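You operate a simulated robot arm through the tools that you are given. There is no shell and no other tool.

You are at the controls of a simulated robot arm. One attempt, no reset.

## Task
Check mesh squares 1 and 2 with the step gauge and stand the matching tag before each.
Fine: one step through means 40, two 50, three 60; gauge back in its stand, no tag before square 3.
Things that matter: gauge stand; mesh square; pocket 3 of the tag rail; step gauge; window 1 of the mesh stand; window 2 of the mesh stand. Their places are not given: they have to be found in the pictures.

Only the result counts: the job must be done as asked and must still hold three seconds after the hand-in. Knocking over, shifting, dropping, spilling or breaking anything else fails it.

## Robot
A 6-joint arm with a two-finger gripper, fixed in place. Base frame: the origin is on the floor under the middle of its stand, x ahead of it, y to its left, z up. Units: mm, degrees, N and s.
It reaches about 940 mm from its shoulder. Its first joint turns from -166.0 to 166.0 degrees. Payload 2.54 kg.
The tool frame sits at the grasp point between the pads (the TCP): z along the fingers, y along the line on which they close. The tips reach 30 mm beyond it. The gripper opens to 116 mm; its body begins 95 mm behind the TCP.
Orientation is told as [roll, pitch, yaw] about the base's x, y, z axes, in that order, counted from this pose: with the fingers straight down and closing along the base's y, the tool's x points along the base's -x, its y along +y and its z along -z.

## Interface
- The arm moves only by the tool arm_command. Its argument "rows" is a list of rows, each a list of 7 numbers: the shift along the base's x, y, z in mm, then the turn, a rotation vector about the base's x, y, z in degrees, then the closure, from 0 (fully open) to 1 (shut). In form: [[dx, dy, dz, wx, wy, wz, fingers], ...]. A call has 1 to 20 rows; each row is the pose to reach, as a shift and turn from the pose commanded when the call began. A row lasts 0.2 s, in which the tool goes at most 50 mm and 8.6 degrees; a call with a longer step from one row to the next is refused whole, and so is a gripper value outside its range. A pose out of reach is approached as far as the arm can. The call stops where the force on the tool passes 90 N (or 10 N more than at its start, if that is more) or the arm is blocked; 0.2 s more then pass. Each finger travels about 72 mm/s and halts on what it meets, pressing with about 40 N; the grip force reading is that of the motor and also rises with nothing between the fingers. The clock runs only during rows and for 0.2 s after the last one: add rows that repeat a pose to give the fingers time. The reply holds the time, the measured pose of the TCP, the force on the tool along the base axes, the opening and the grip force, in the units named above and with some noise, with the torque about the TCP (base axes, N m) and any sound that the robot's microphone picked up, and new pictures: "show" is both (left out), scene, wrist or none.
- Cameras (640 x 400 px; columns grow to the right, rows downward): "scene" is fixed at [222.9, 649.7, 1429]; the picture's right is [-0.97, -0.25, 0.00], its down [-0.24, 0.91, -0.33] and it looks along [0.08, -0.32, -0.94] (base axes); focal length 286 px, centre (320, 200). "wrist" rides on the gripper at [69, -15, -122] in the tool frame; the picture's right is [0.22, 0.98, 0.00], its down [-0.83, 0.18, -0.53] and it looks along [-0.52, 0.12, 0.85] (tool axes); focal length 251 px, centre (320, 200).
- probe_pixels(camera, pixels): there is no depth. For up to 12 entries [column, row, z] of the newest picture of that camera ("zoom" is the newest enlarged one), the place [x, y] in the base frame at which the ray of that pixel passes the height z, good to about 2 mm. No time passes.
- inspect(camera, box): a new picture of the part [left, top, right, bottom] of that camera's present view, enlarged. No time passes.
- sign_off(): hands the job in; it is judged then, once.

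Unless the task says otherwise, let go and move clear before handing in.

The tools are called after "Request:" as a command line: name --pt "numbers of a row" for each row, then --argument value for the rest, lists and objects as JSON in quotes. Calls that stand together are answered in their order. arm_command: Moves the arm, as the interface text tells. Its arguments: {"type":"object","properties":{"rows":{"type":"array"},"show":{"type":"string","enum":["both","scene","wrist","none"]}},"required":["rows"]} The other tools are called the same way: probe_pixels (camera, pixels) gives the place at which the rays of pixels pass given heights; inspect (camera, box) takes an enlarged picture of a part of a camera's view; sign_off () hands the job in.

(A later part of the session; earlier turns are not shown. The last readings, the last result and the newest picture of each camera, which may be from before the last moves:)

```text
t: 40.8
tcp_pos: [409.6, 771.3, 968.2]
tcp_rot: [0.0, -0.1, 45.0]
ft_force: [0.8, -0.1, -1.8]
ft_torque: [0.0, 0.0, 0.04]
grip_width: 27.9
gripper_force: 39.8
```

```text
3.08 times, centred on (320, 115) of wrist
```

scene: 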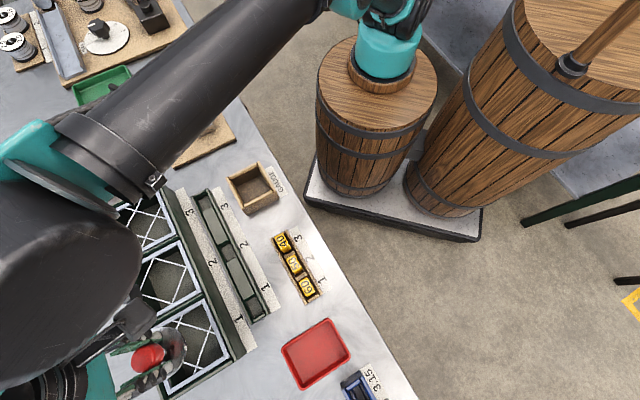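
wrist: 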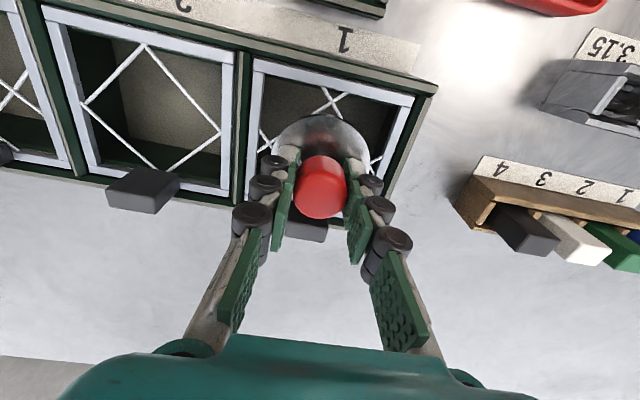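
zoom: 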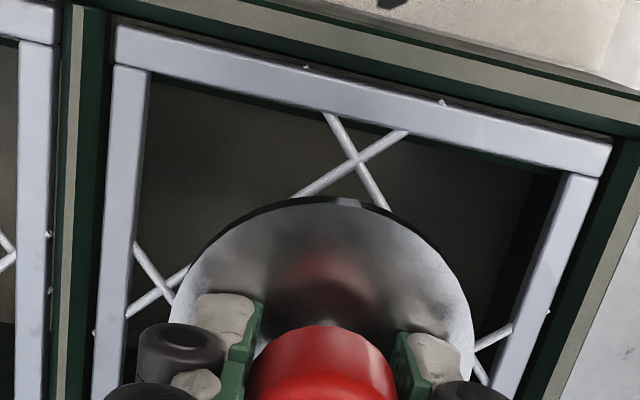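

Request:
arm_command --pt "0 0 -1 0 0 0 0.9" --pt "0 0 -1 0 0 0 0.9" --show "none"

Request:
arm_command --pt "0 0 -1 0 0 0 0.9" --pt "0 0 -1 0 0 0 0.9" --show "none"

Request:
arm_command --pt "0 0 -1 0 0 0 0.9" --pt "0 0 -1 0 0 0 0.9" --show "none"

```text
t: 41.4
tcp_pos: [412.0, 771.9, 967.1]
tcp_rot: [0.0, 0.0, 45.0]
ft_force: [0.2, 0.8, -3.1]
ft_torque: [0.0, 0.03, 0.0]
grip_width: 28.1
gripper_force: 39.7
```

```text
t: 42.0
tcp_pos: [410.2, 769.8, 967.3]
tcp_rot: [0.0, 0.0, 45.1]
ft_force: [1.6, 0.3, 4.4]
ft_torque: [-0.03, -0.09, 0.0]
grip_width: 28.2
gripper_force: 40.1
```

```text
t: 42.6
tcp_pos: [409.9, 771.6, 966.4]
tcp_rot: [0.1, 0.0, 45.0]
ft_force: [3.6, 7.6, 22.9]
ft_torque: [0.15, -0.06, 0.01]
grip_width: 28.2
gripper_force: 39.5
```

Contact began at TCP z≈967, 13 mm above the flange-contact height, so only two bands passed: square 1 is 50. I'll lift the gauge straight out and head back to its stand.

Request:
arm_command --pt "0 0 4 0 0 0 0.9" --pt "0 0 20 0 0 0 0.9" --pt "0 0 45 0 0 0 0.9" --pt "0 0 70 0 0 0 0.9" --pt "0 -40 72 0 0 0 0.9" --pt "0 -85 72 0 0 0 0.9" --pt "0 -130 72 0 0 0 0.9" --pt "-1 -175 72 0 0 0 0.9" --pt "-2 -220 72 0 0 0 0.9" --pt "-3 -260 72 0 0 0 0.9" --pt "-3 -293 72 0 0 0 0.9" --pt "-3 -293 72 0 0 0 0.9" --pt "-3 -293 72 0 0 0 0.9"

Request:
inspect --camera "wrist" --box '[240, 30, 400, 170]'

Request:
inspect --camera "scene" --box '[210, 130, 310, 220]'

```text
t: 45.4
tcp_pos: [407.2, 477.1, 1036.7]
tcp_rot: [-0.1, 0.0, 45.0]
ft_force: [-0.2, 0.3, -1.9]
ft_torque: [0.0, 0.0, 0.0]
grip_width: 27.7
gripper_force: 40.0
```

scene: 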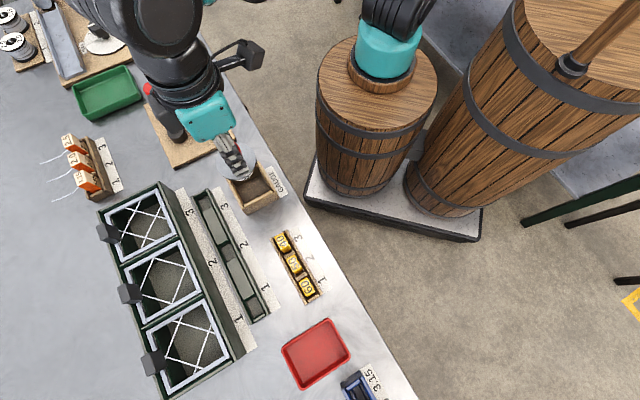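
wrist: 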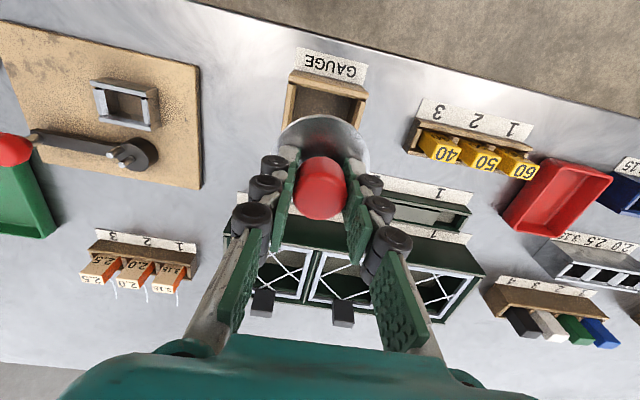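

```text
2.86 times, centred on (320, 100) of wrist
```

zoom: 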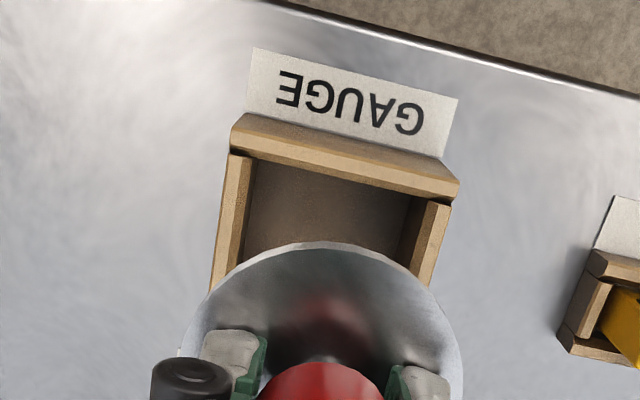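

```text
4.44 times, centred on (260, 175) of scene
```

zoom: 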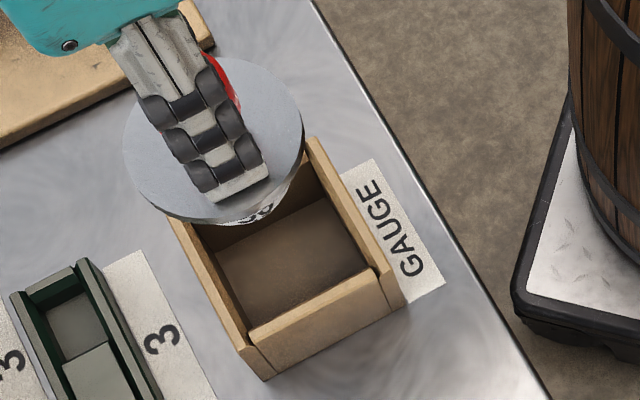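

The meshes look undisturbed and the gauge is above its stand at (407.2,477.1). I'll lower to just above the box top and re-check the alignment.

Request:
arm_command --pt "0 0.5 -15 0 0 0 0.9" --pt "0 0.5 -30 0 0 0 0.9" --pt "0 0.5 -44 0 0 0 0.9" --pt "0 0.5 -44 0 0 0 0.9" --pt "0 0.5 -44 0 0 0 0.9"

Request:
inspect --camera "wrist" --box '[240, 30, 400, 170]'

Request:
inspect --camera "scene" --box '[210, 140, 310, 220]'

```text
t: 46.6
tcp_pos: [409.5, 477.1, 994.0]
tcp_rot: [-0.1, 0.0, 44.9]
ft_force: [-0.7, 0.6, -2.8]
ft_torque: [-0.02, 0.0, 0.01]
grip_width: 28.0
gripper_force: 39.5
```

scene: 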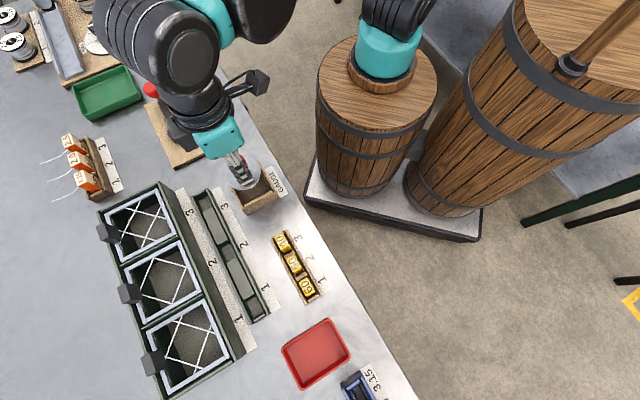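
wrist: 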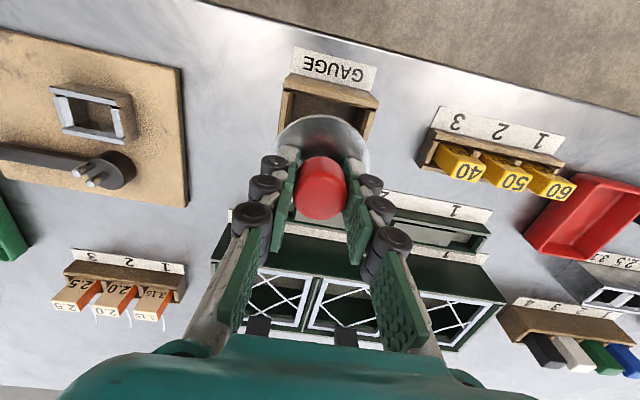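

```text
2.86 times, centred on (320, 100) of wrist
```

zoom: 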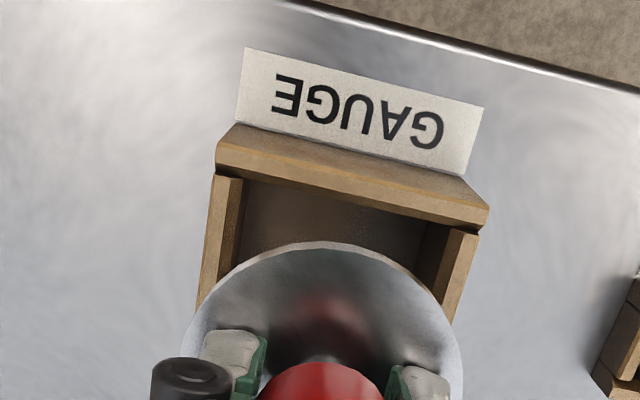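

```text
5.00 times, centred on (260, 180) of scene
```

zoom: 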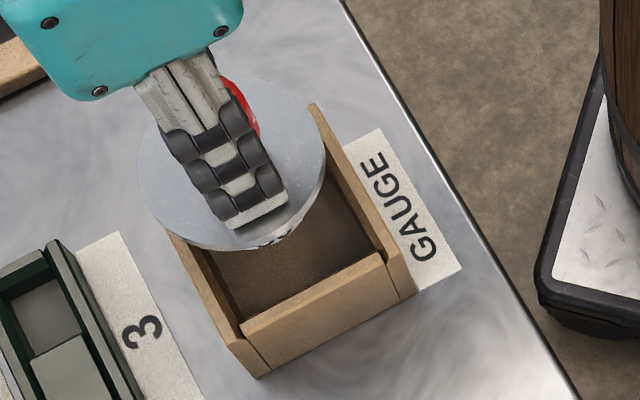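

Let me average a couple more pose readings here, since single readings scatter by about a millimetre.

Request:
arm_command --pt "0 0 0 0 0 0 0.9" --show "none"

Request:
arm_command --pt "0 0 0 0 0 0 0.9" --show "none"

Request:
arm_command --pt "0 0 0 0 0 0 0.9" --show "none"

Request:
probe_pixels --camera "wrist" --pixels '[[283.95, 87.05, 901], [378.8, 104.2, 901], [283.95, 87.05, 901], [378.8, 104.2, 901], [319, 192, 994]]'

```text
t: 47.0
tcp_pos: [408.8, 477.1, 993.0]
tcp_rot: [0.0, 0.1, 45.1]
ft_force: [0.7, 1.2, -3.7]
ft_torque: [-0.01, 0.0, 0.0]
grip_width: 27.9
gripper_force: 40.4
```

```text
t: 47.4
tcp_pos: [408.8, 478.0, 993.8]
tcp_rot: [0.0, 0.1, 45.0]
ft_force: [-0.6, 0.4, -2.5]
ft_torque: [0.02, -0.03, -0.01]
grip_width: 28.1
gripper_force: 39.8
```

```text
t: 47.8
tcp_pos: [409.5, 477.0, 993.4]
tcp_rot: [0.1, 0.0, 45.1]
ft_force: [-0.3, 0.3, -2.8]
ft_torque: [0.03, 0.01, -0.02]
grip_width: 27.9
gripper_force: 39.8
```

```text
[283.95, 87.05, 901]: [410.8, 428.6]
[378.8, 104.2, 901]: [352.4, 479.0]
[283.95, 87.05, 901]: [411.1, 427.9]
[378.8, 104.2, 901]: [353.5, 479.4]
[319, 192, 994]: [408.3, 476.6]
```

Averaged TCP is (409.1,477.3) while the gauge left its stand at about (407.1,477.9). I'll shift by (−2,+0.6) and lower gradually, checking position and force.

Request:
arm_command --pt "-2 0.6 0 0 0 0 0.9" --pt "-2 0.6 -6 0 0 0 0.9" --pt "-2 0.6 -10 0 0 0 0.9" --pt "-2 0.6 -10 0 0 0 0.9" --show "none"

Request:
arm_command --pt "0 0 0 0 0 0 0.9" --show "none"

Request:
arm_command --pt "0 0 0 0 0 0 0.9" --show "wrist"

```text
t: 48.8
tcp_pos: [405.7, 479.5, 983.9]
tcp_rot: [0.1, 0.0, 45.0]
ft_force: [0.9, 0.4, -2.5]
ft_torque: [0.0, 0.0, -0.01]
grip_width: 27.9
gripper_force: 39.8
```

```text
t: 49.2
tcp_pos: [406.4, 478.0, 983.1]
tcp_rot: [0.0, 0.0, 45.0]
ft_force: [-0.4, -0.7, -2.7]
ft_torque: [0.02, -0.03, -0.01]
grip_width: 28.0
gripper_force: 39.9
```

```text
t: 49.6
tcp_pos: [406.0, 478.0, 983.5]
tcp_rot: [0.0, 0.0, 45.0]
ft_force: [0.0, 0.0, -2.9]
ft_torque: [0.03, 0.01, 0.03]
grip_width: 28.0
gripper_force: 40.5
```

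wrist: 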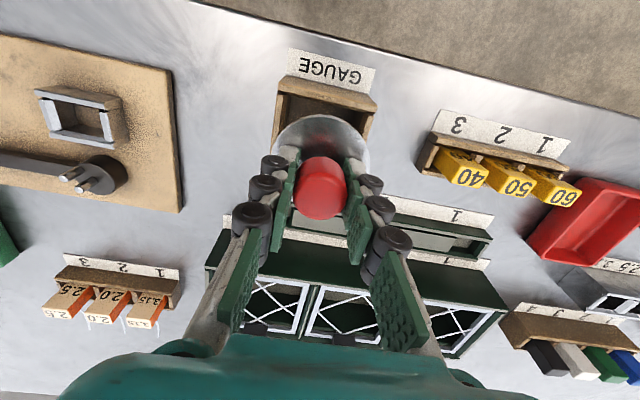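

Request:
arm_command --pt "0.9 -0.5 -3 0 0 0 0.9" --pt "0.9 -0.5 -7 0 0 0 0.9" --pt "0.9 -0.5 -10 0 0 0 0.9" --pt "0.9 -0.5 -10 0 0 0 0.9" --show "none"

Request:
arm_command --pt "0 0 0 0 0 0 0.9" --show "none"

Request:
arm_command --pt "0 0 0 0 0 0 0.9" --show "scene"

Request:
inspect --camera "scene" --box '[210, 140, 310, 220]'

```text
t: 50.6
tcp_pos: [406.9, 478.2, 972.1]
tcp_rot: [0.0, 0.0, 44.9]
ft_force: [1.1, -0.1, -2.8]
ft_torque: [0.03, 0.0, 0.0]
grip_width: 28.1
gripper_force: 39.9
```

```text
t: 51.0
tcp_pos: [405.5, 477.2, 972.5]
tcp_rot: [0.0, 0.0, 44.9]
ft_force: [-0.7, -0.1, -2.8]
ft_torque: [-0.02, -0.02, 0.01]
grip_width: 27.9
gripper_force: 39.6
```

```text
t: 51.4
tcp_pos: [405.3, 478.4, 973.0]
tcp_rot: [0.0, 0.1, 44.9]
ft_force: [-0.5, -0.2, -3.2]
ft_torque: [0.0, 0.01, -0.02]
grip_width: 27.9
gripper_force: 40.1
```

scene: 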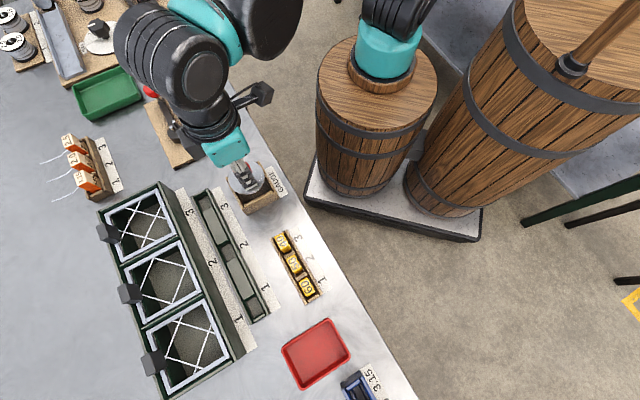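

```text
5.00 times, centred on (260, 180) of scene
```

zoom: 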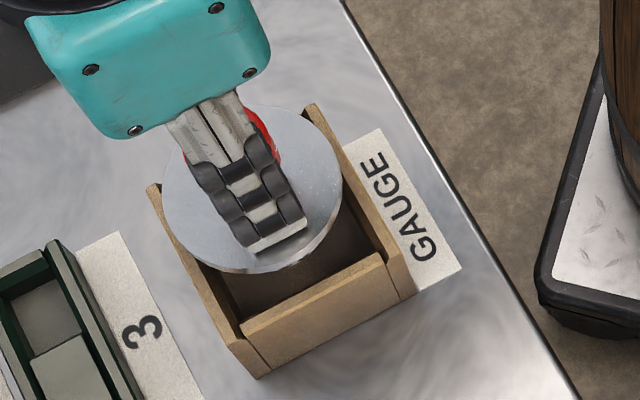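

Average (405.9,477.9), so +1 in x. Lowering further, no contact so far.

Request:
arm_command --pt "1 0 -3 0 0 0 0.9" --pt "1 0 -6 0 0 0 0.9" --pt "1 0 -9 0 0 0 0.9" --pt "1 0 -9 0 0 0 0.9" --show "none"

Request:
arm_command --pt "0 0 0 0 0 0 0.9" --show "none"

Request:
arm_command --pt "0 0 0 0 0 0 0.9" --show "none"

```text
t: 52.4
tcp_pos: [406.2, 478.5, 964.3]
tcp_rot: [0.0, -0.1, 45.0]
ft_force: [-0.5, 1.3, -2.3]
ft_torque: [-0.04, -0.02, 0.02]
grip_width: 27.9
gripper_force: 40.1
```

```text
t: 52.8
tcp_pos: [404.9, 478.9, 964.8]
tcp_rot: [0.0, 0.0, 45.1]
ft_force: [0.6, 0.2, -3.4]
ft_torque: [0.01, -0.03, -0.01]
grip_width: 27.9
gripper_force: 39.6
```

```text
t: 53.2
tcp_pos: [406.6, 478.9, 963.8]
tcp_rot: [0.0, 0.0, 45.1]
ft_force: [-0.8, 1.1, -2.9]
ft_torque: [0.0, -0.03, 0.02]
grip_width: 27.7
gripper_force: 40.0
```

Request:
arm_command --pt "1.1 -0.8 -2 0 0 0 0.9" --pt "1.1 -0.8 -5 0 0 0 0.9" --pt "1.1 -0.8 -8 0 0 0 0.9" --pt "1.1 -0.8 -8 0 0 0 0.9" --show "none"

Request:
arm_command --pt "0 0 0 0 0 0 0.9" --show "none"

Request:
arm_command --pt "0 0 0 0 0 0 0.9" --show "none"

```text
t: 54.2
tcp_pos: [408.8, 477.1, 957.1]
tcp_rot: [0.0, 0.0, 45.0]
ft_force: [-1.1, 0.1, -2.5]
ft_torque: [-0.01, 0.04, 0.04]
grip_width: 28.2
gripper_force: 40.1
```

```text
t: 54.6
tcp_pos: [408.4, 476.6, 957.0]
tcp_rot: [0.0, 0.0, 45.0]
ft_force: [-1.0, -0.6, -3.2]
ft_torque: [0.01, -0.05, 0.0]
grip_width: 27.9
gripper_force: 39.7
```

```text
t: 55.0
tcp_pos: [408.4, 477.1, 957.1]
tcp_rot: [0.0, -0.1, 45.0]
ft_force: [-1.3, -0.3, -1.8]
ft_torque: [0.0, 0.02, -0.02]
grip_width: 27.9
gripper_force: 39.4
```

Average (408.5,476.9); correcting by (−1.2,+0.9) before the widest band goes in.

Request:
arm_command --pt "-1.2 0.9 0 0 0 0 0.9" --pt "-1.2 0.9 0 0 0 0 0.9" --show "none"

Request:
arm_command --pt "0 0 0 0 0 0 0.9" --show "none"

Request:
arm_command --pt "0 0 0 0 0 0 0.9" --show "wrist"

Request:
inspect --camera "scene" --box '[210, 140, 310, 220]'

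```text
t: 55.6
tcp_pos: [407.1, 477.0, 956.4]
tcp_rot: [-0.1, 0.0, 45.0]
ft_force: [-0.4, -0.2, -2.6]
ft_torque: [-0.02, 0.01, 0.01]
grip_width: 27.9
gripper_force: 40.1
```

```text
t: 56.0
tcp_pos: [406.7, 478.7, 957.8]
tcp_rot: [0.0, 0.0, 45.0]
ft_force: [0.2, -0.2, -2.6]
ft_torque: [0.04, -0.03, 0.01]
grip_width: 28.0
gripper_force: 40.1
```

```text
t: 56.4
tcp_pos: [406.5, 477.8, 956.2]
tcp_rot: [0.0, 0.0, 45.0]
ft_force: [-1.0, 0.0, -2.5]
ft_torque: [0.01, -0.02, -0.01]
grip_width: 28.2
gripper_force: 39.7
```

wrist: 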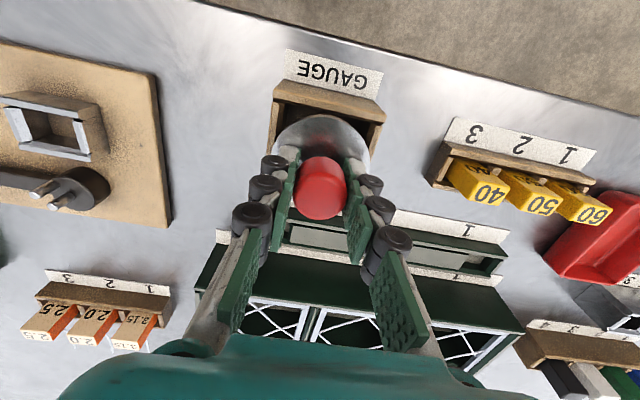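

```text
5.00 times, centred on (260, 180) of scene
```

zoom: 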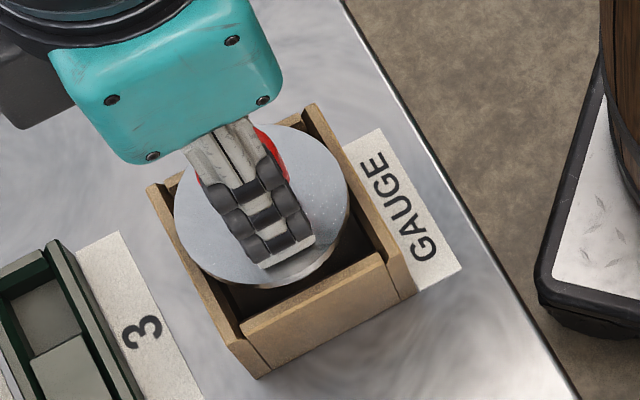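

Now at (406.8,477.8). Lowering in 3 mm steps to seat it.

Request:
arm_command --pt "0 0 -1.5 0 0 0 0.9" --pt "0 0 -3 0 0 0 0.9" --pt "0 0 -3 0 0 0 0.9" --show "none"

Request:
arm_command --pt "0 0 -1.5 0 0 0 0.9" --pt "0 0 -3 0 0 0 0.9" --pt "0 0 -3 0 0 0 0.9" --show "none"

Request:
arm_command --pt "0 0 -1.5 0 0 0 0.9" --pt "0 0 -3 0 0 0 0.9" --pt "0 0 -3 0 0 0 0.9" --show "none"

```text
t: 57.2
tcp_pos: [406.9, 478.2, 953.9]
tcp_rot: [-0.1, 0.1, 45.0]
ft_force: [-0.5, -0.2, -3.1]
ft_torque: [0.01, -0.02, -0.01]
grip_width: 28.2
gripper_force: 40.1
```

```text
t: 58.0
tcp_pos: [406.0, 478.9, 949.7]
tcp_rot: [0.0, 0.0, 44.9]
ft_force: [0.3, -0.2, -2.5]
ft_torque: [-0.02, -0.02, 0.0]
grip_width: 28.0
gripper_force: 40.4
```

```text
t: 58.8
tcp_pos: [407.0, 478.0, 947.3]
tcp_rot: [0.0, 0.0, 45.0]
ft_force: [-0.8, 0.0, -4.3]
ft_torque: [0.08, -0.02, 0.01]
grip_width: 28.1
gripper_force: 40.2
```

Request:
arm_command --pt "0 0 -1 0 0 0 0.9" --pt "0 0 -2 0 0 0 0.9" --pt "0 0 -2 0 0 0 0.9" --show "none"

Request:
arm_command --pt "0 0 -0.7 0 0 0 0.9" --pt "0 0 -0.7 0 0 0 0.9" --show "wrist"

Request:
inspect --camera "scene" --box '[210, 140, 310, 220]'

```text
t: 59.6
tcp_pos: [406.2, 478.0, 945.5]
tcp_rot: [0.0, 0.0, 45.0]
ft_force: [0.0, 0.3, -3.4]
ft_torque: [0.0, 0.01, -0.01]
grip_width: 28.1
gripper_force: 40.2
```

```text
t: 60.2
tcp_pos: [406.9, 478.5, 943.4]
tcp_rot: [0.0, 0.0, 45.0]
ft_force: [-1.2, 0.3, -0.6]
ft_torque: [0.07, 0.01, 0.0]
grip_width: 28.1
gripper_force: 39.7
```

wrist: 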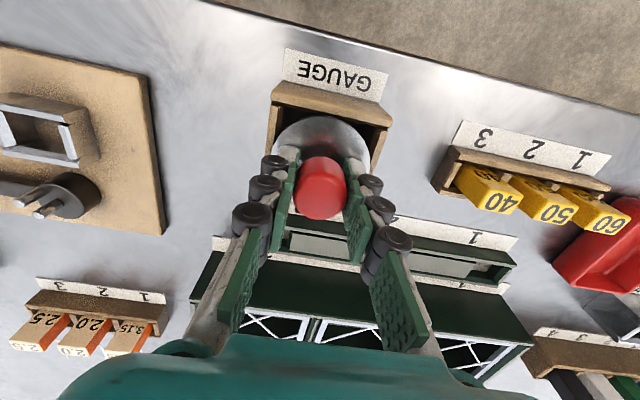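

```text
5.00 times, centred on (260, 180) of scene
```

zoom: 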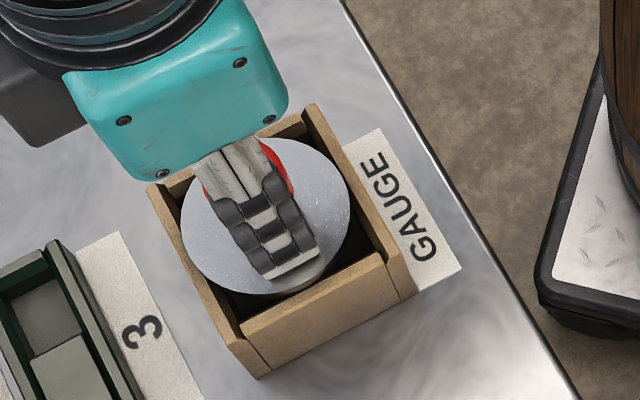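

Weight is coming off (−0.6 N) at z=943.4, matching the original seat height. One more small step down, then open.

Request:
arm_command --pt "0 0 -0.7 0 0 0 0.9" --pt "0 0 -0.7 0 0 0 0.9" --show "none"

```text
t: 60.8
tcp_pos: [407.2, 477.7, 944.6]
tcp_rot: [0.1, 0.0, 45.0]
ft_force: [7.0, -2.0, 18.1]
ft_torque: [0.39, -0.67, -0.13]
grip_width: 28.0
gripper_force: 39.8
```

The gauge is seated (force z +18 N). Opening the fingers gradually now.

Request:
arm_command --pt "0 0 0.3 0 0 0 0.7" --pt "0 0 0.5 0 0 0 0.6" --pt "0 0 0.5 0 0 0 0.5" --pt "0 0 0.5 0 0 0 0.4" --pt "0 0 0.5 0 0 0 0.4"

Request:
inspect --camera "wrist" --box '[220, 60, 420, 240]'

```text
t: 62.0
tcp_pos: [408.2, 478.0, 943.7]
tcp_rot: [0.0, 0.0, 45.1]
ft_force: [0.1, -0.4, -0.1]
ft_torque: [0.02, -0.02, 0.01]
grip_width: 69.7
gripper_force: 0.0
```

scene: 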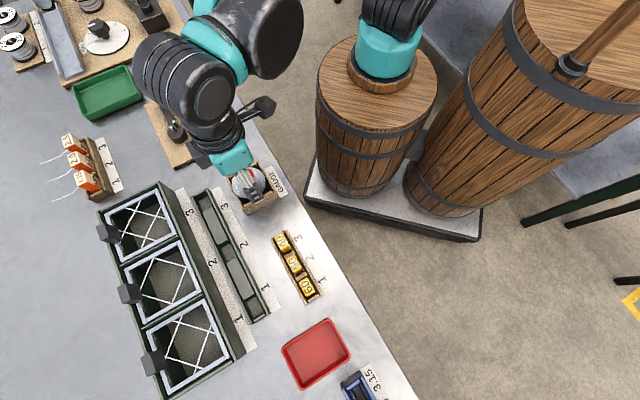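
wrist: 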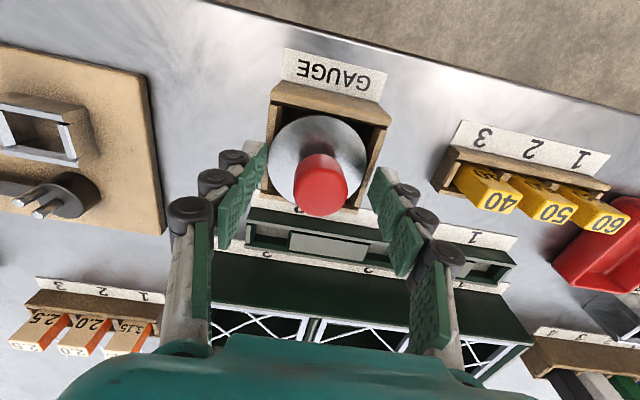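

```text
2.22 times, centred on (320, 150) of wrist
```

zoom: 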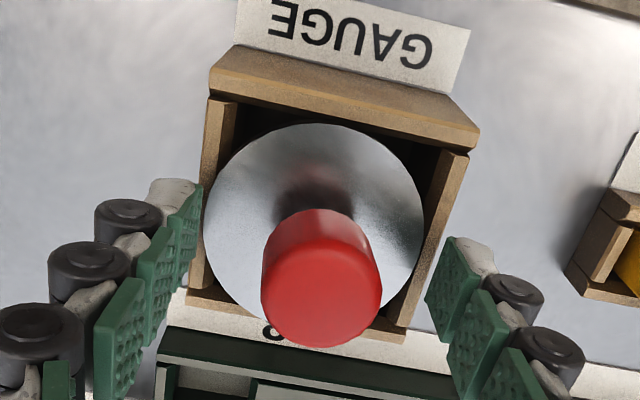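

The gauge sits back in its stand. I'll raise clear and turn the tool by −90° (to yaw −45) while moving above the rail area, since the tags must be gripped across their 17 mm thickness.

Request:
arm_command --pt "0 0 20 0 0 0 0.4" --pt "0 0 60 0 0 0 0.3" --pt "0 0 105 0 0 0 0.2" --pt "-10 20 105 0 0 -8.2 0.2" --pt "-20 40 105 0 0 -16.4 0.2" --pt "-30 60 105 0 0 -24.6 0.2" --pt "-40 80 105 0 0 -32.8 0.2" --pt "-50 100 105 0 0 -41 0.2" --pt "-60 120 105 0 0 -49.2 0.2" --pt "-70 140 105 0 0 -57.4 0.2" --pt "-80 160 105 0 0 -65.6 0.2" --pt "-90 180 105 0 0 -73.8 0.2" --pt "-95 195 105 0 0 -82 0.2" --pt "-100 205 105 0 0 -90 0.2" --pt "-100 205 105 0 0 -90 0.2"

Request:
inspect --camera "wrist" --box '[200, 80, 440, 300]'

```text
t: 65.2
tcp_pos: [307.0, 684.5, 1050.8]
tcp_rot: [0.0, -0.1, -45.1]
ft_force: [0.4, -0.3, -0.2]
ft_torque: [0.01, -0.05, 0.01]
grip_width: 92.9
gripper_force: 0.0
```

scene: 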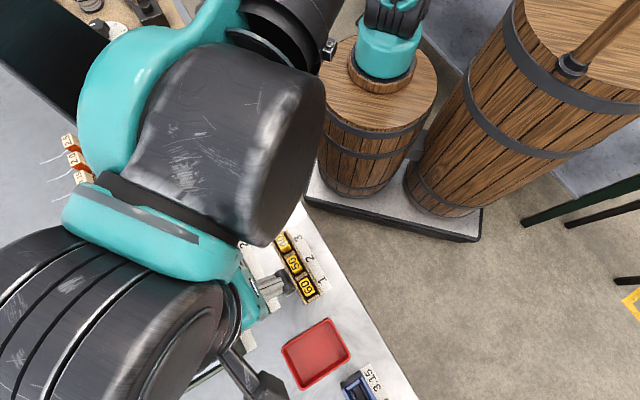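
wrist: 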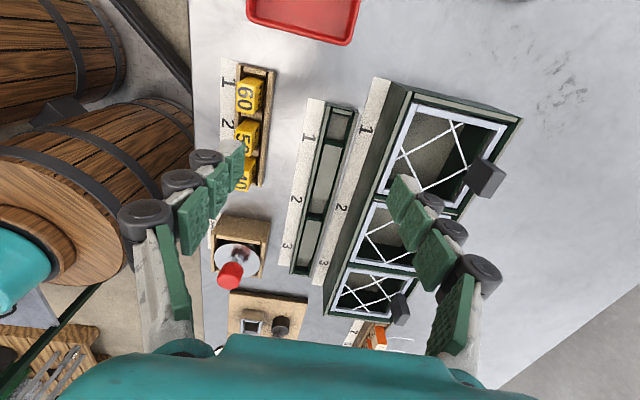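

```text
1.82 times, centred on (320, 190) of wrist
```

zoom: 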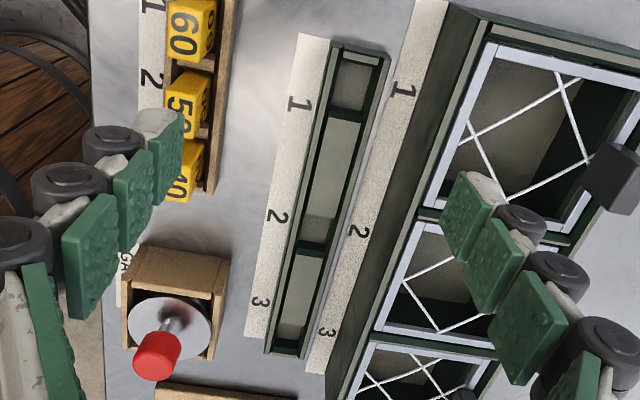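

This view looks along the row. I'll zoom on the rail and the stand front to measure pockets and finger clearance.

Request:
inspect --camera "wrist" --box '[280, 80, 400, 200]'

Request:
inspect --camera "wrist" --box '[270, 180, 390, 290]'

Request:
inspect --camera "wrist" --box '[210, 50, 290, 200]'

```text
3.33 times, centred on (340, 140) of wrist
```

zoom: 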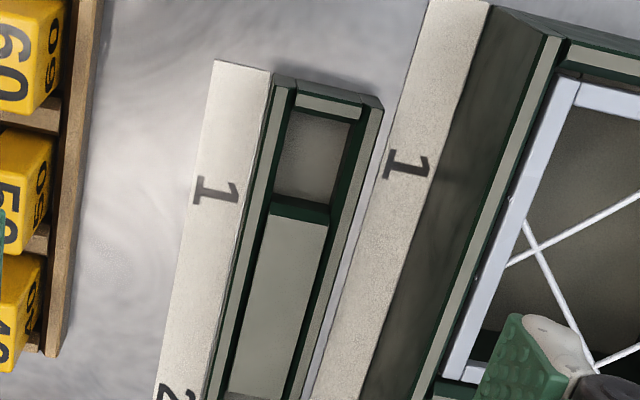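

```text
3.64 times, centred on (330, 235) of wrist
```

zoom: 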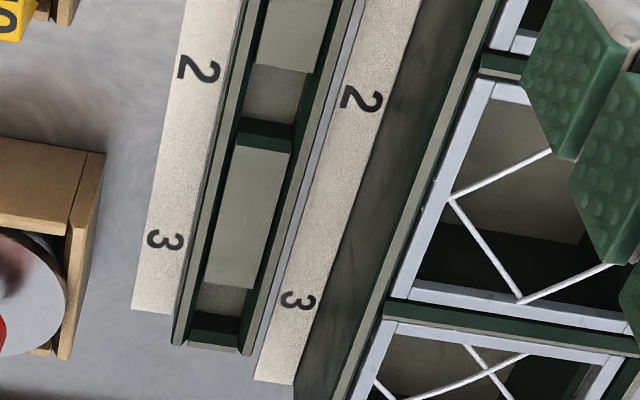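

```text
2.67 times, centred on (250, 125) of wrist
```

zoom: 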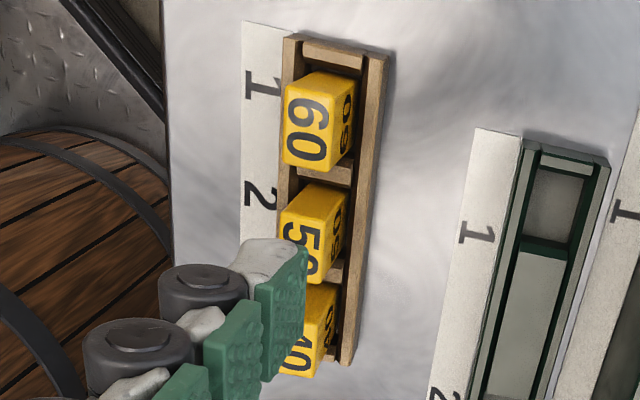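

I'll probe rail pocket corners in wrist raw pixels and the matching rail-end corners in the scene picture at several heights.

Request:
probe_pixels --camera "wrist" --pixels '[[326.5, 105.5, 870], [326.5, 105.5, 890], [358.9, 111.5, 870], [358.9, 111.5, 890], [332.5, 113, 890], [349, 116.6, 890], [325, 140, 890], [343, 143, 890], [332.5, 113, 880], [349, 116.6, 880], [325, 140, 880], [343, 143, 880]]'

Request:
probe_pixels --camera "scene" --pixels '[[252, 324, 870], [252, 324, 890], [270, 314, 870], [270, 314, 890], [252, 324, 880], [270, 314, 880]]'

Request:
inspect --camera "wrist" --box '[280, 80, 400, 200]'

```text
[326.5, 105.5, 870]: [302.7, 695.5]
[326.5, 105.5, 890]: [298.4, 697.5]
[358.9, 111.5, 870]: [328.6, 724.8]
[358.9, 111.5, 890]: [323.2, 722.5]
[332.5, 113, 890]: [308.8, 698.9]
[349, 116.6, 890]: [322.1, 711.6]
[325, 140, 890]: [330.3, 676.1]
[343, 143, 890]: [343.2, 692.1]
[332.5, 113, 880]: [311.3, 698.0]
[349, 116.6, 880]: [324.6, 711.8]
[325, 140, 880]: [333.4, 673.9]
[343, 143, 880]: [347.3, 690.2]
```

```text
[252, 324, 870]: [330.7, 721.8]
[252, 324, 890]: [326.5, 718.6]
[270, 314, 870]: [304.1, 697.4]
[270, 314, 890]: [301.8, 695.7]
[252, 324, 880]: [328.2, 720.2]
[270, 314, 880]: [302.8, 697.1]
```

```text
3.33 times, centred on (340, 140) of wrist
```

zoom: 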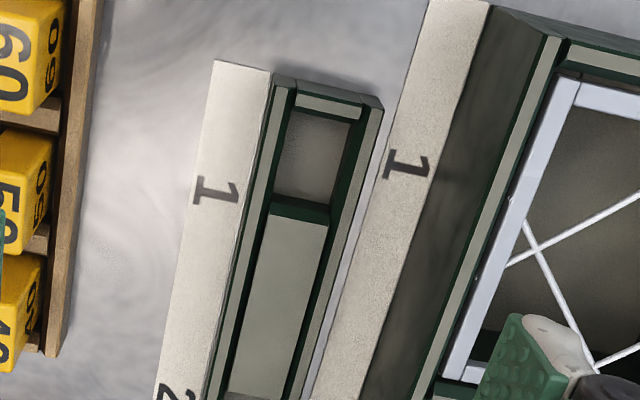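

I'll triangulate the table surface using a flat label corner seen in both cameras, and recompute the block's top edge.

Request:
probe_pixels --camera "scene" --pixels '[[280.9, 306.6, 850], [280.9, 306.6, 860], [280.9, 306.6, 870]]'

Request:
probe_pixels --camera "wrist" --pixels '[[308.5, 98.6, 850], [308.5, 98.6, 860], [308.5, 98.6, 870], [324.4, 145.1, 885], [342.1, 147.5, 885], [332.5, 113, 885], [349, 116.6, 885], [390.5, 81.5, 866], [410, 89, 915], [369, 167, 866], [387, 171, 915]]'

```text
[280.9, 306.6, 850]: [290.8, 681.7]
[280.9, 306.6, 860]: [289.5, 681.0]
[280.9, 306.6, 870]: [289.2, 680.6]
```

```text
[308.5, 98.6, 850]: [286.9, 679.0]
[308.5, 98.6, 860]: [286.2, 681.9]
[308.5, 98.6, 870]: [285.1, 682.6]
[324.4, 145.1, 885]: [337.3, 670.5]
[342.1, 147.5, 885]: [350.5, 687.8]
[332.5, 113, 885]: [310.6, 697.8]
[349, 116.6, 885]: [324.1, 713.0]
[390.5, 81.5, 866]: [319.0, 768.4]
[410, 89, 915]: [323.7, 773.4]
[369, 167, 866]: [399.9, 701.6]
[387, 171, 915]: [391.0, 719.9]
```

The pocket-1 opening measures about 38×20 mm, centred near (330.6,692.3), and the stand front is about 55 mm beyond it, enough room for a finger. Probing pocket 2 the same way.

Request:
probe_pixels --camera "wrist" --pixels '[[310.75, 197.9, 885], [326.7, 199.8, 885], [307.2, 218.5, 885], [321.75, 221.8, 885], [298.4, 257.5, 885], [310.75, 259.75, 885]]'

Request:
inspect --camera "wrist" --box '[285, 175, 345, 235]'

Request:
inspect --camera "wrist" --box '[310, 95, 370, 155]'

```text
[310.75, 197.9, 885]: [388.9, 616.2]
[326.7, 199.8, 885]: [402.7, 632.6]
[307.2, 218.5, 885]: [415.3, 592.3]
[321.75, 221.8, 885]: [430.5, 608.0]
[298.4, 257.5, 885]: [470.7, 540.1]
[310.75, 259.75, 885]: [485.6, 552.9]
```

```text
6.67 times, centred on (315, 205) of wrist
```

zoom: 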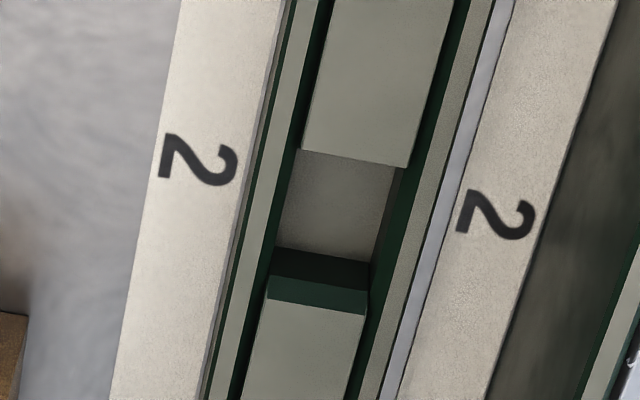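

```text
6.67 times, centred on (340, 125) of wrist
```

zoom: 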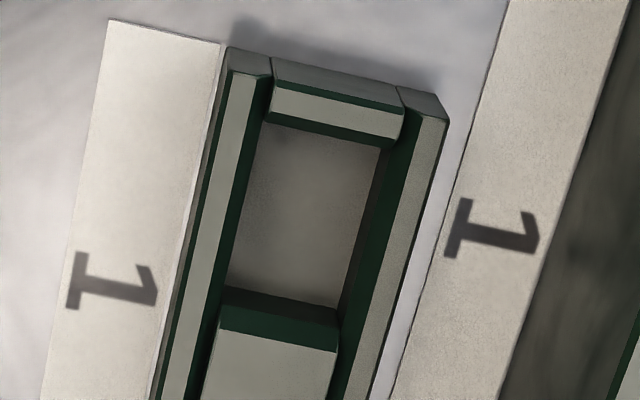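

Both pockets have bevelled lead-ins; pocket 2 centres near (409.4,612.3). Now I need the wooden holder's wall height, so I'll compare its corners in the wrist and scene views.

Request:
probe_pixels --camera "wrist" --pixels '[[236.9, 64.3, 870], [236.9, 64.3, 890], [275.5, 71.4, 870], [275.5, 71.4, 890], [261.25, 186.9, 870], [261.25, 186.9, 890]]'

Request:
probe_pixels --camera "scene" --pixels '[[304.95, 305.05, 870], [304.95, 305.05, 890], [322.95, 294.25, 870], [322.95, 294.25, 890], [270.3, 238.4, 870], [270.3, 238.4, 890], [286, 229.5, 870], [286, 229.5, 890]]'

Request:
inspect --camera "wrist" --box '[215, 50, 285, 120]'

```text
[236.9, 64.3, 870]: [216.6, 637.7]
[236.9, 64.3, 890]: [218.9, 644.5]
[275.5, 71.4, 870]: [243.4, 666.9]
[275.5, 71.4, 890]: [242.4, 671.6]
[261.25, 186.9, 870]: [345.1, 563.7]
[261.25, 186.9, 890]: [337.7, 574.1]
```

```text
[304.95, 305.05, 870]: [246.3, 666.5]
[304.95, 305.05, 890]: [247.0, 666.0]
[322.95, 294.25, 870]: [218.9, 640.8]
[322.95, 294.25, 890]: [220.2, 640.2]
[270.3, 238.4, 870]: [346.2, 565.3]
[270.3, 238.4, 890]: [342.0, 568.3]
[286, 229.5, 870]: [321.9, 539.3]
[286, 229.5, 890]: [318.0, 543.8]
```

```text
5.71 times, centred on (250, 85) of wrist
```

zoom: 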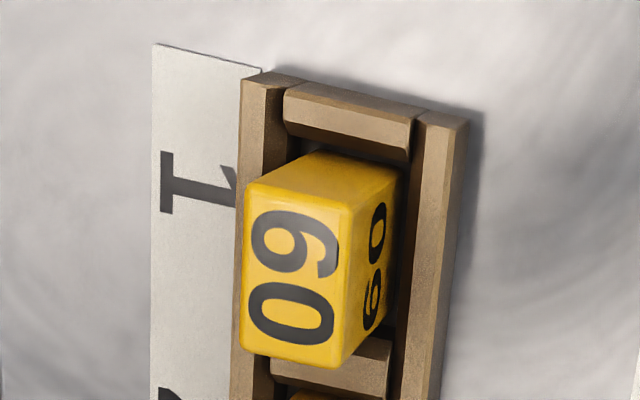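

I'll check the table height with the tag-holder label's corner, visible at wrist (221.1,57.7) and scene (332.6,287.5).

Request:
probe_pixels --camera "wrist" --pixels '[[221.1, 57.7, 840], [221.1, 57.7, 850], [221.1, 57.7, 860], [221.1, 57.7, 870], [308.5, 98.6, 840], [308.5, 98.6, 860], [292.5, 118.6, 900], [310.5, 122, 905]]'

Request:
probe_pixels --camera "scene" --pixels '[[332.6, 287.5, 840], [332.6, 287.5, 850], [332.6, 287.5, 860], [332.6, 287.5, 870]]'

```text
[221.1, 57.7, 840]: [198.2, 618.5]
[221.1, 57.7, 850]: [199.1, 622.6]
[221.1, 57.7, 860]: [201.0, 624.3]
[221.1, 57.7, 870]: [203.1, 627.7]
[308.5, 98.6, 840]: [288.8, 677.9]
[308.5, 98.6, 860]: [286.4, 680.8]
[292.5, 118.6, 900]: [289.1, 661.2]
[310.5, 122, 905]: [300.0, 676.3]
```

```text
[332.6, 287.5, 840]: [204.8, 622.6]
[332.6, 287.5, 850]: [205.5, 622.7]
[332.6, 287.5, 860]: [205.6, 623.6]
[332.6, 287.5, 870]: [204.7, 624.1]
```

Table is near z≈857, holder walls top out near 875, and tags stand up to about 908, leaving ~30 mm to grip. I'll go above tag 50 at (281.5,605) with the fingers at about 55 mm.

Request:
arm_command --pt "-9 -27 0 0 0 0 0.3" --pt "-18 -54 -20 0 0 0 0.4" --pt "-25.5 -79.5 -45 0 0 0 0.5" --pt "-25.5 -79.5 -60 0 0 0 0.5" --pt "-25.5 -79.5 -60 0 0 0 0.5"

Request:
inspect --camera "wrist" --box '[240, 60, 400, 220]'

Request:
inspect --camera "scene" --box '[240, 210, 360, 310]'

```text
t: 66.4
tcp_pos: [278.5, 605.9, 988.3]
tcp_rot: [0.0, 0.1, -45.1]
ft_force: [0.0, -0.1, 0.2]
ft_torque: [-0.01, -0.01, 0.0]
grip_width: 58.1
gripper_force: 0.0
```

scene: 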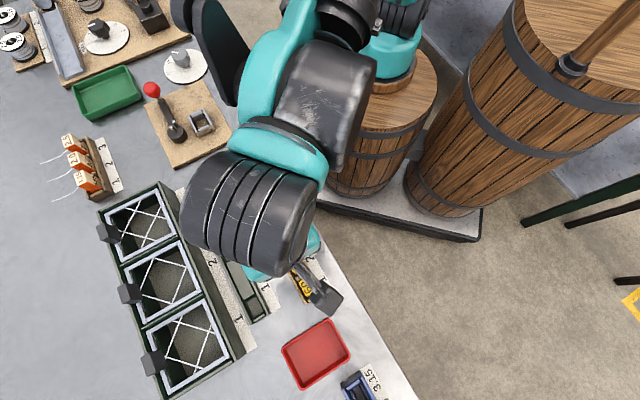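
wrist: 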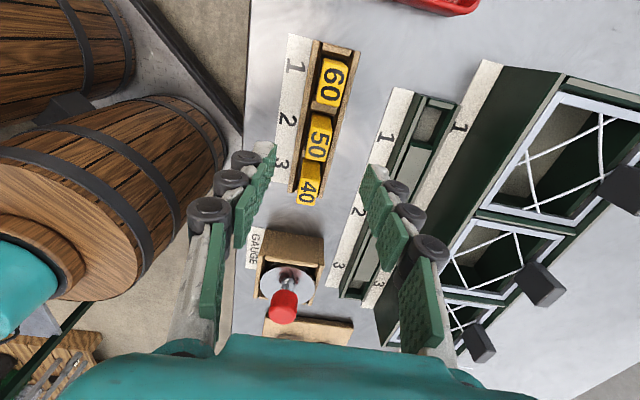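

```text
2.50 times, centred on (320, 140) of wrist
```

zoom: 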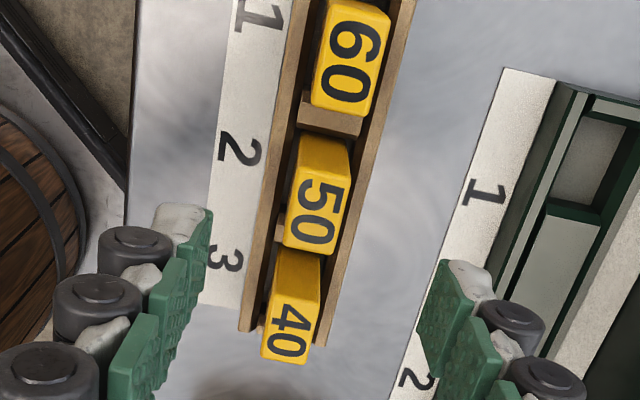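

```text
4.00 times, centred on (300, 260) of scene
```

zoom: 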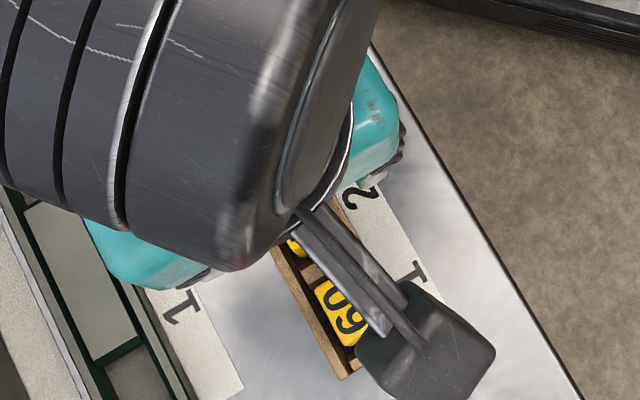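

Tag 50's top face centres at wrist (318.8,144), where a point under the TCP at z=908 should appear. I'll verify by probing the face corners.

Request:
probe_pixels --camera "wrist" --pixels '[[318.8, 144, 908], [310, 126, 908], [332, 131.2, 908], [305.2, 157.2, 908], [326.8, 161.2, 908], [305.2, 157.2, 900], [326.8, 161.2, 900], [319.4, 143.5, 908]]'

Request:
arm_command --pt "0 0 0 0 0 0 0.5" --show "none"

Request:
arm_command --pt "0 0 0 0 0 0 0.5" --show "none"

```text
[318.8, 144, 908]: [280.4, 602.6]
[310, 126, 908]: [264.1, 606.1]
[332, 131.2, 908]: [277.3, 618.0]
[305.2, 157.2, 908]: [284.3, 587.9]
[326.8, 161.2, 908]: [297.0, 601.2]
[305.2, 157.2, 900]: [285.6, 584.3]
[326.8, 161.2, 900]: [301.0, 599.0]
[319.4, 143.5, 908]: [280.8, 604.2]
```

```text
t: 66.8
tcp_pos: [279.7, 605.2, 989.8]
tcp_rot: [0.0, 0.0, -45.0]
ft_force: [0.1, -0.2, 0.7]
ft_torque: [-0.02, 0.0, 0.01]
grip_width: 58.1
gripper_force: 0.0
```

```text
t: 67.2
tcp_pos: [280.9, 605.6, 989.2]
tcp_rot: [0.1, 0.0, -44.9]
ft_force: [0.0, -0.6, 0.3]
ft_torque: [-0.02, 0.0, 0.01]
grip_width: 58.1
gripper_force: 0.2
```

Tag 50 centre ≈ (281,604.2) and TCP ≈ (279.7,605.6). I'll correct and descend to z≈925 with open fingers, then re-check.

Request:
arm_command --pt "1.2 -1.2 -20 0 0 0 0.5" --pt "1.2 -1.2 -40 0 0 0 0.5" --pt "1.2 -1.2 -55 0 0 0 0.5" --pt "1.2 -1.2 -64 0 0 0 0.5" --pt "1.2 -1.2 -64 0 0 0 0.5"

Request:
inspect --camera "wrist" --box '[240, 90, 400, 250]'

Request:
arm_command --pt "0 0 0 0 0 0 0.5" --show "none"

Request:
arm_command --pt "0 0 0 0 0 0 0.5" --show "none"

```text
t: 68.4
tcp_pos: [282.4, 601.5, 925.6]
tcp_rot: [0.0, -0.1, -45.0]
ft_force: [0.2, -0.3, -0.3]
ft_torque: [0.0, -0.01, 0.02]
grip_width: 57.9
gripper_force: 0.0
```

scene: 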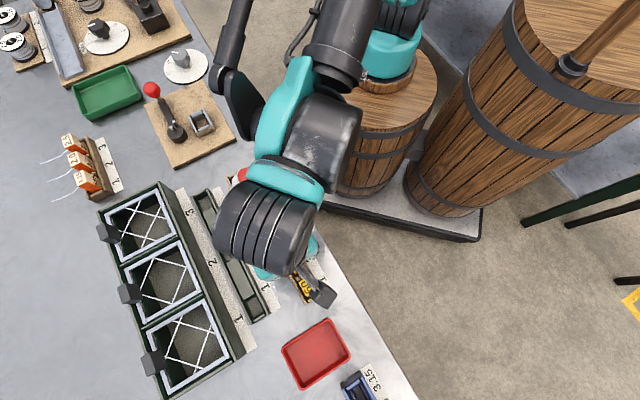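
wrist: 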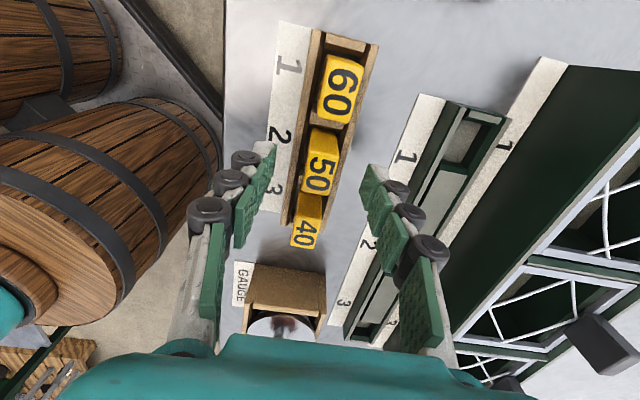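

```text
2.50 times, centred on (320, 170) of wrist
```

zoom: 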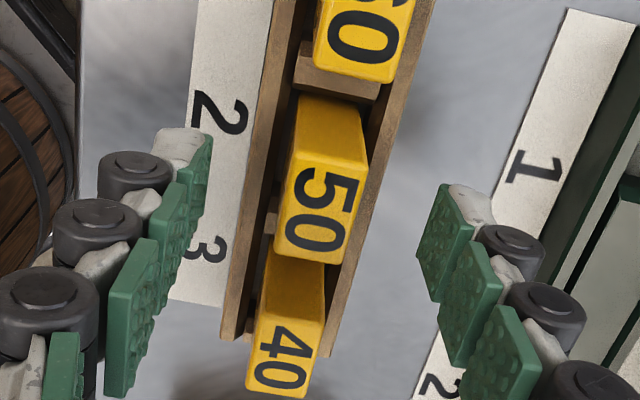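

```text
t: 68.8
tcp_pos: [283.8, 602.2, 926.0]
tcp_rot: [0.0, 0.0, -45.0]
ft_force: [0.3, 0.0, 0.1]
ft_torque: [0.0, 0.01, 0.0]
grip_width: 58.0
gripper_force: 0.1
```

```text
t: 69.2
tcp_pos: [282.8, 601.0, 925.5]
tcp_rot: [0.0, -0.1, -45.0]
ft_force: [-0.1, -0.7, 0.2]
ft_torque: [-0.02, 0.03, -0.03]
grip_width: 57.9
gripper_force: 0.1
```

Request:
probe_pixels --camera "wrist" --pixels '[[308.8, 155.2, 908], [338, 162, 908], [302, 190, 908], [331.2, 194.8, 908], [319.2, 177.4, 908]]'

```text
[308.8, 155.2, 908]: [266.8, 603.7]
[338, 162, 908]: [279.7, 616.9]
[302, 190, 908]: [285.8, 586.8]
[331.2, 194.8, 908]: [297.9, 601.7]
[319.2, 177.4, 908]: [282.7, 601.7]
```

Tag centre (282.6,602.3) matches the TCP (283,601.6). I'll go down 4 mm and close on the tag.

Request:
arm_command --pt "-0.3 0.3 -2 0 0 0 0.5" --pt "-0.3 0.3 -4 0 0 0 0.6" --pt "-0.3 0.3 -4 0 0 0 0.7" --pt "-0.3 0.3 -4 0 0 0 0.8" --pt "-0.3 0.3 -4 0 0 0 0.9" --pt "-0.3 0.3 -4 0 0 0 0.95" --pt "-0.3 0.3 -4 0 0 0 0.95"

Request:
inspect --camera "wrist" --box '[240, 90, 400, 250]'

```text
t: 70.8
tcp_pos: [282.0, 602.9, 920.7]
tcp_rot: [-0.1, 0.0, -45.0]
ft_force: [-0.5, 0.0, -0.3]
ft_torque: [-0.02, -0.02, -0.02]
grip_width: 16.5
gripper_force: 40.0
```

scene: 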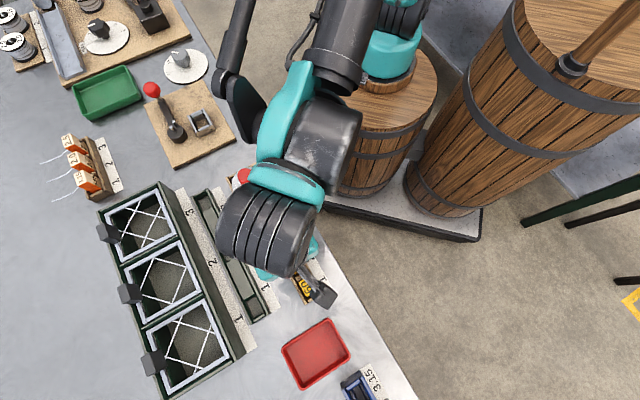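
wrist: 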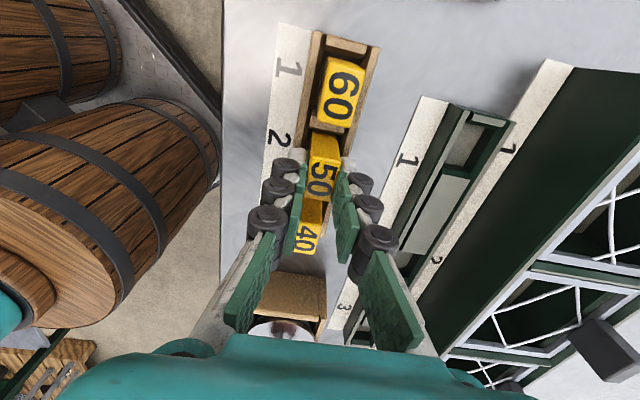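

```text
2.50 times, centred on (320, 170) of wrist
```

zoom: 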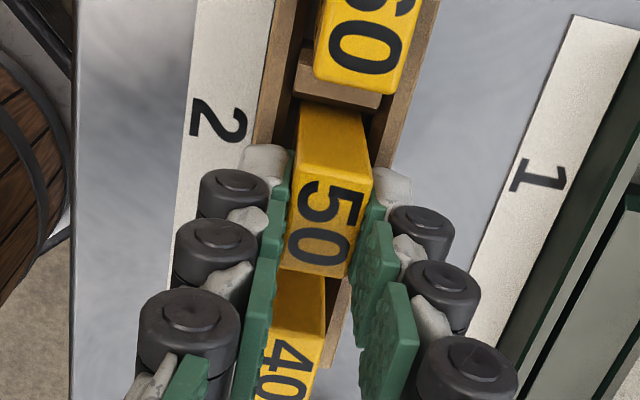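

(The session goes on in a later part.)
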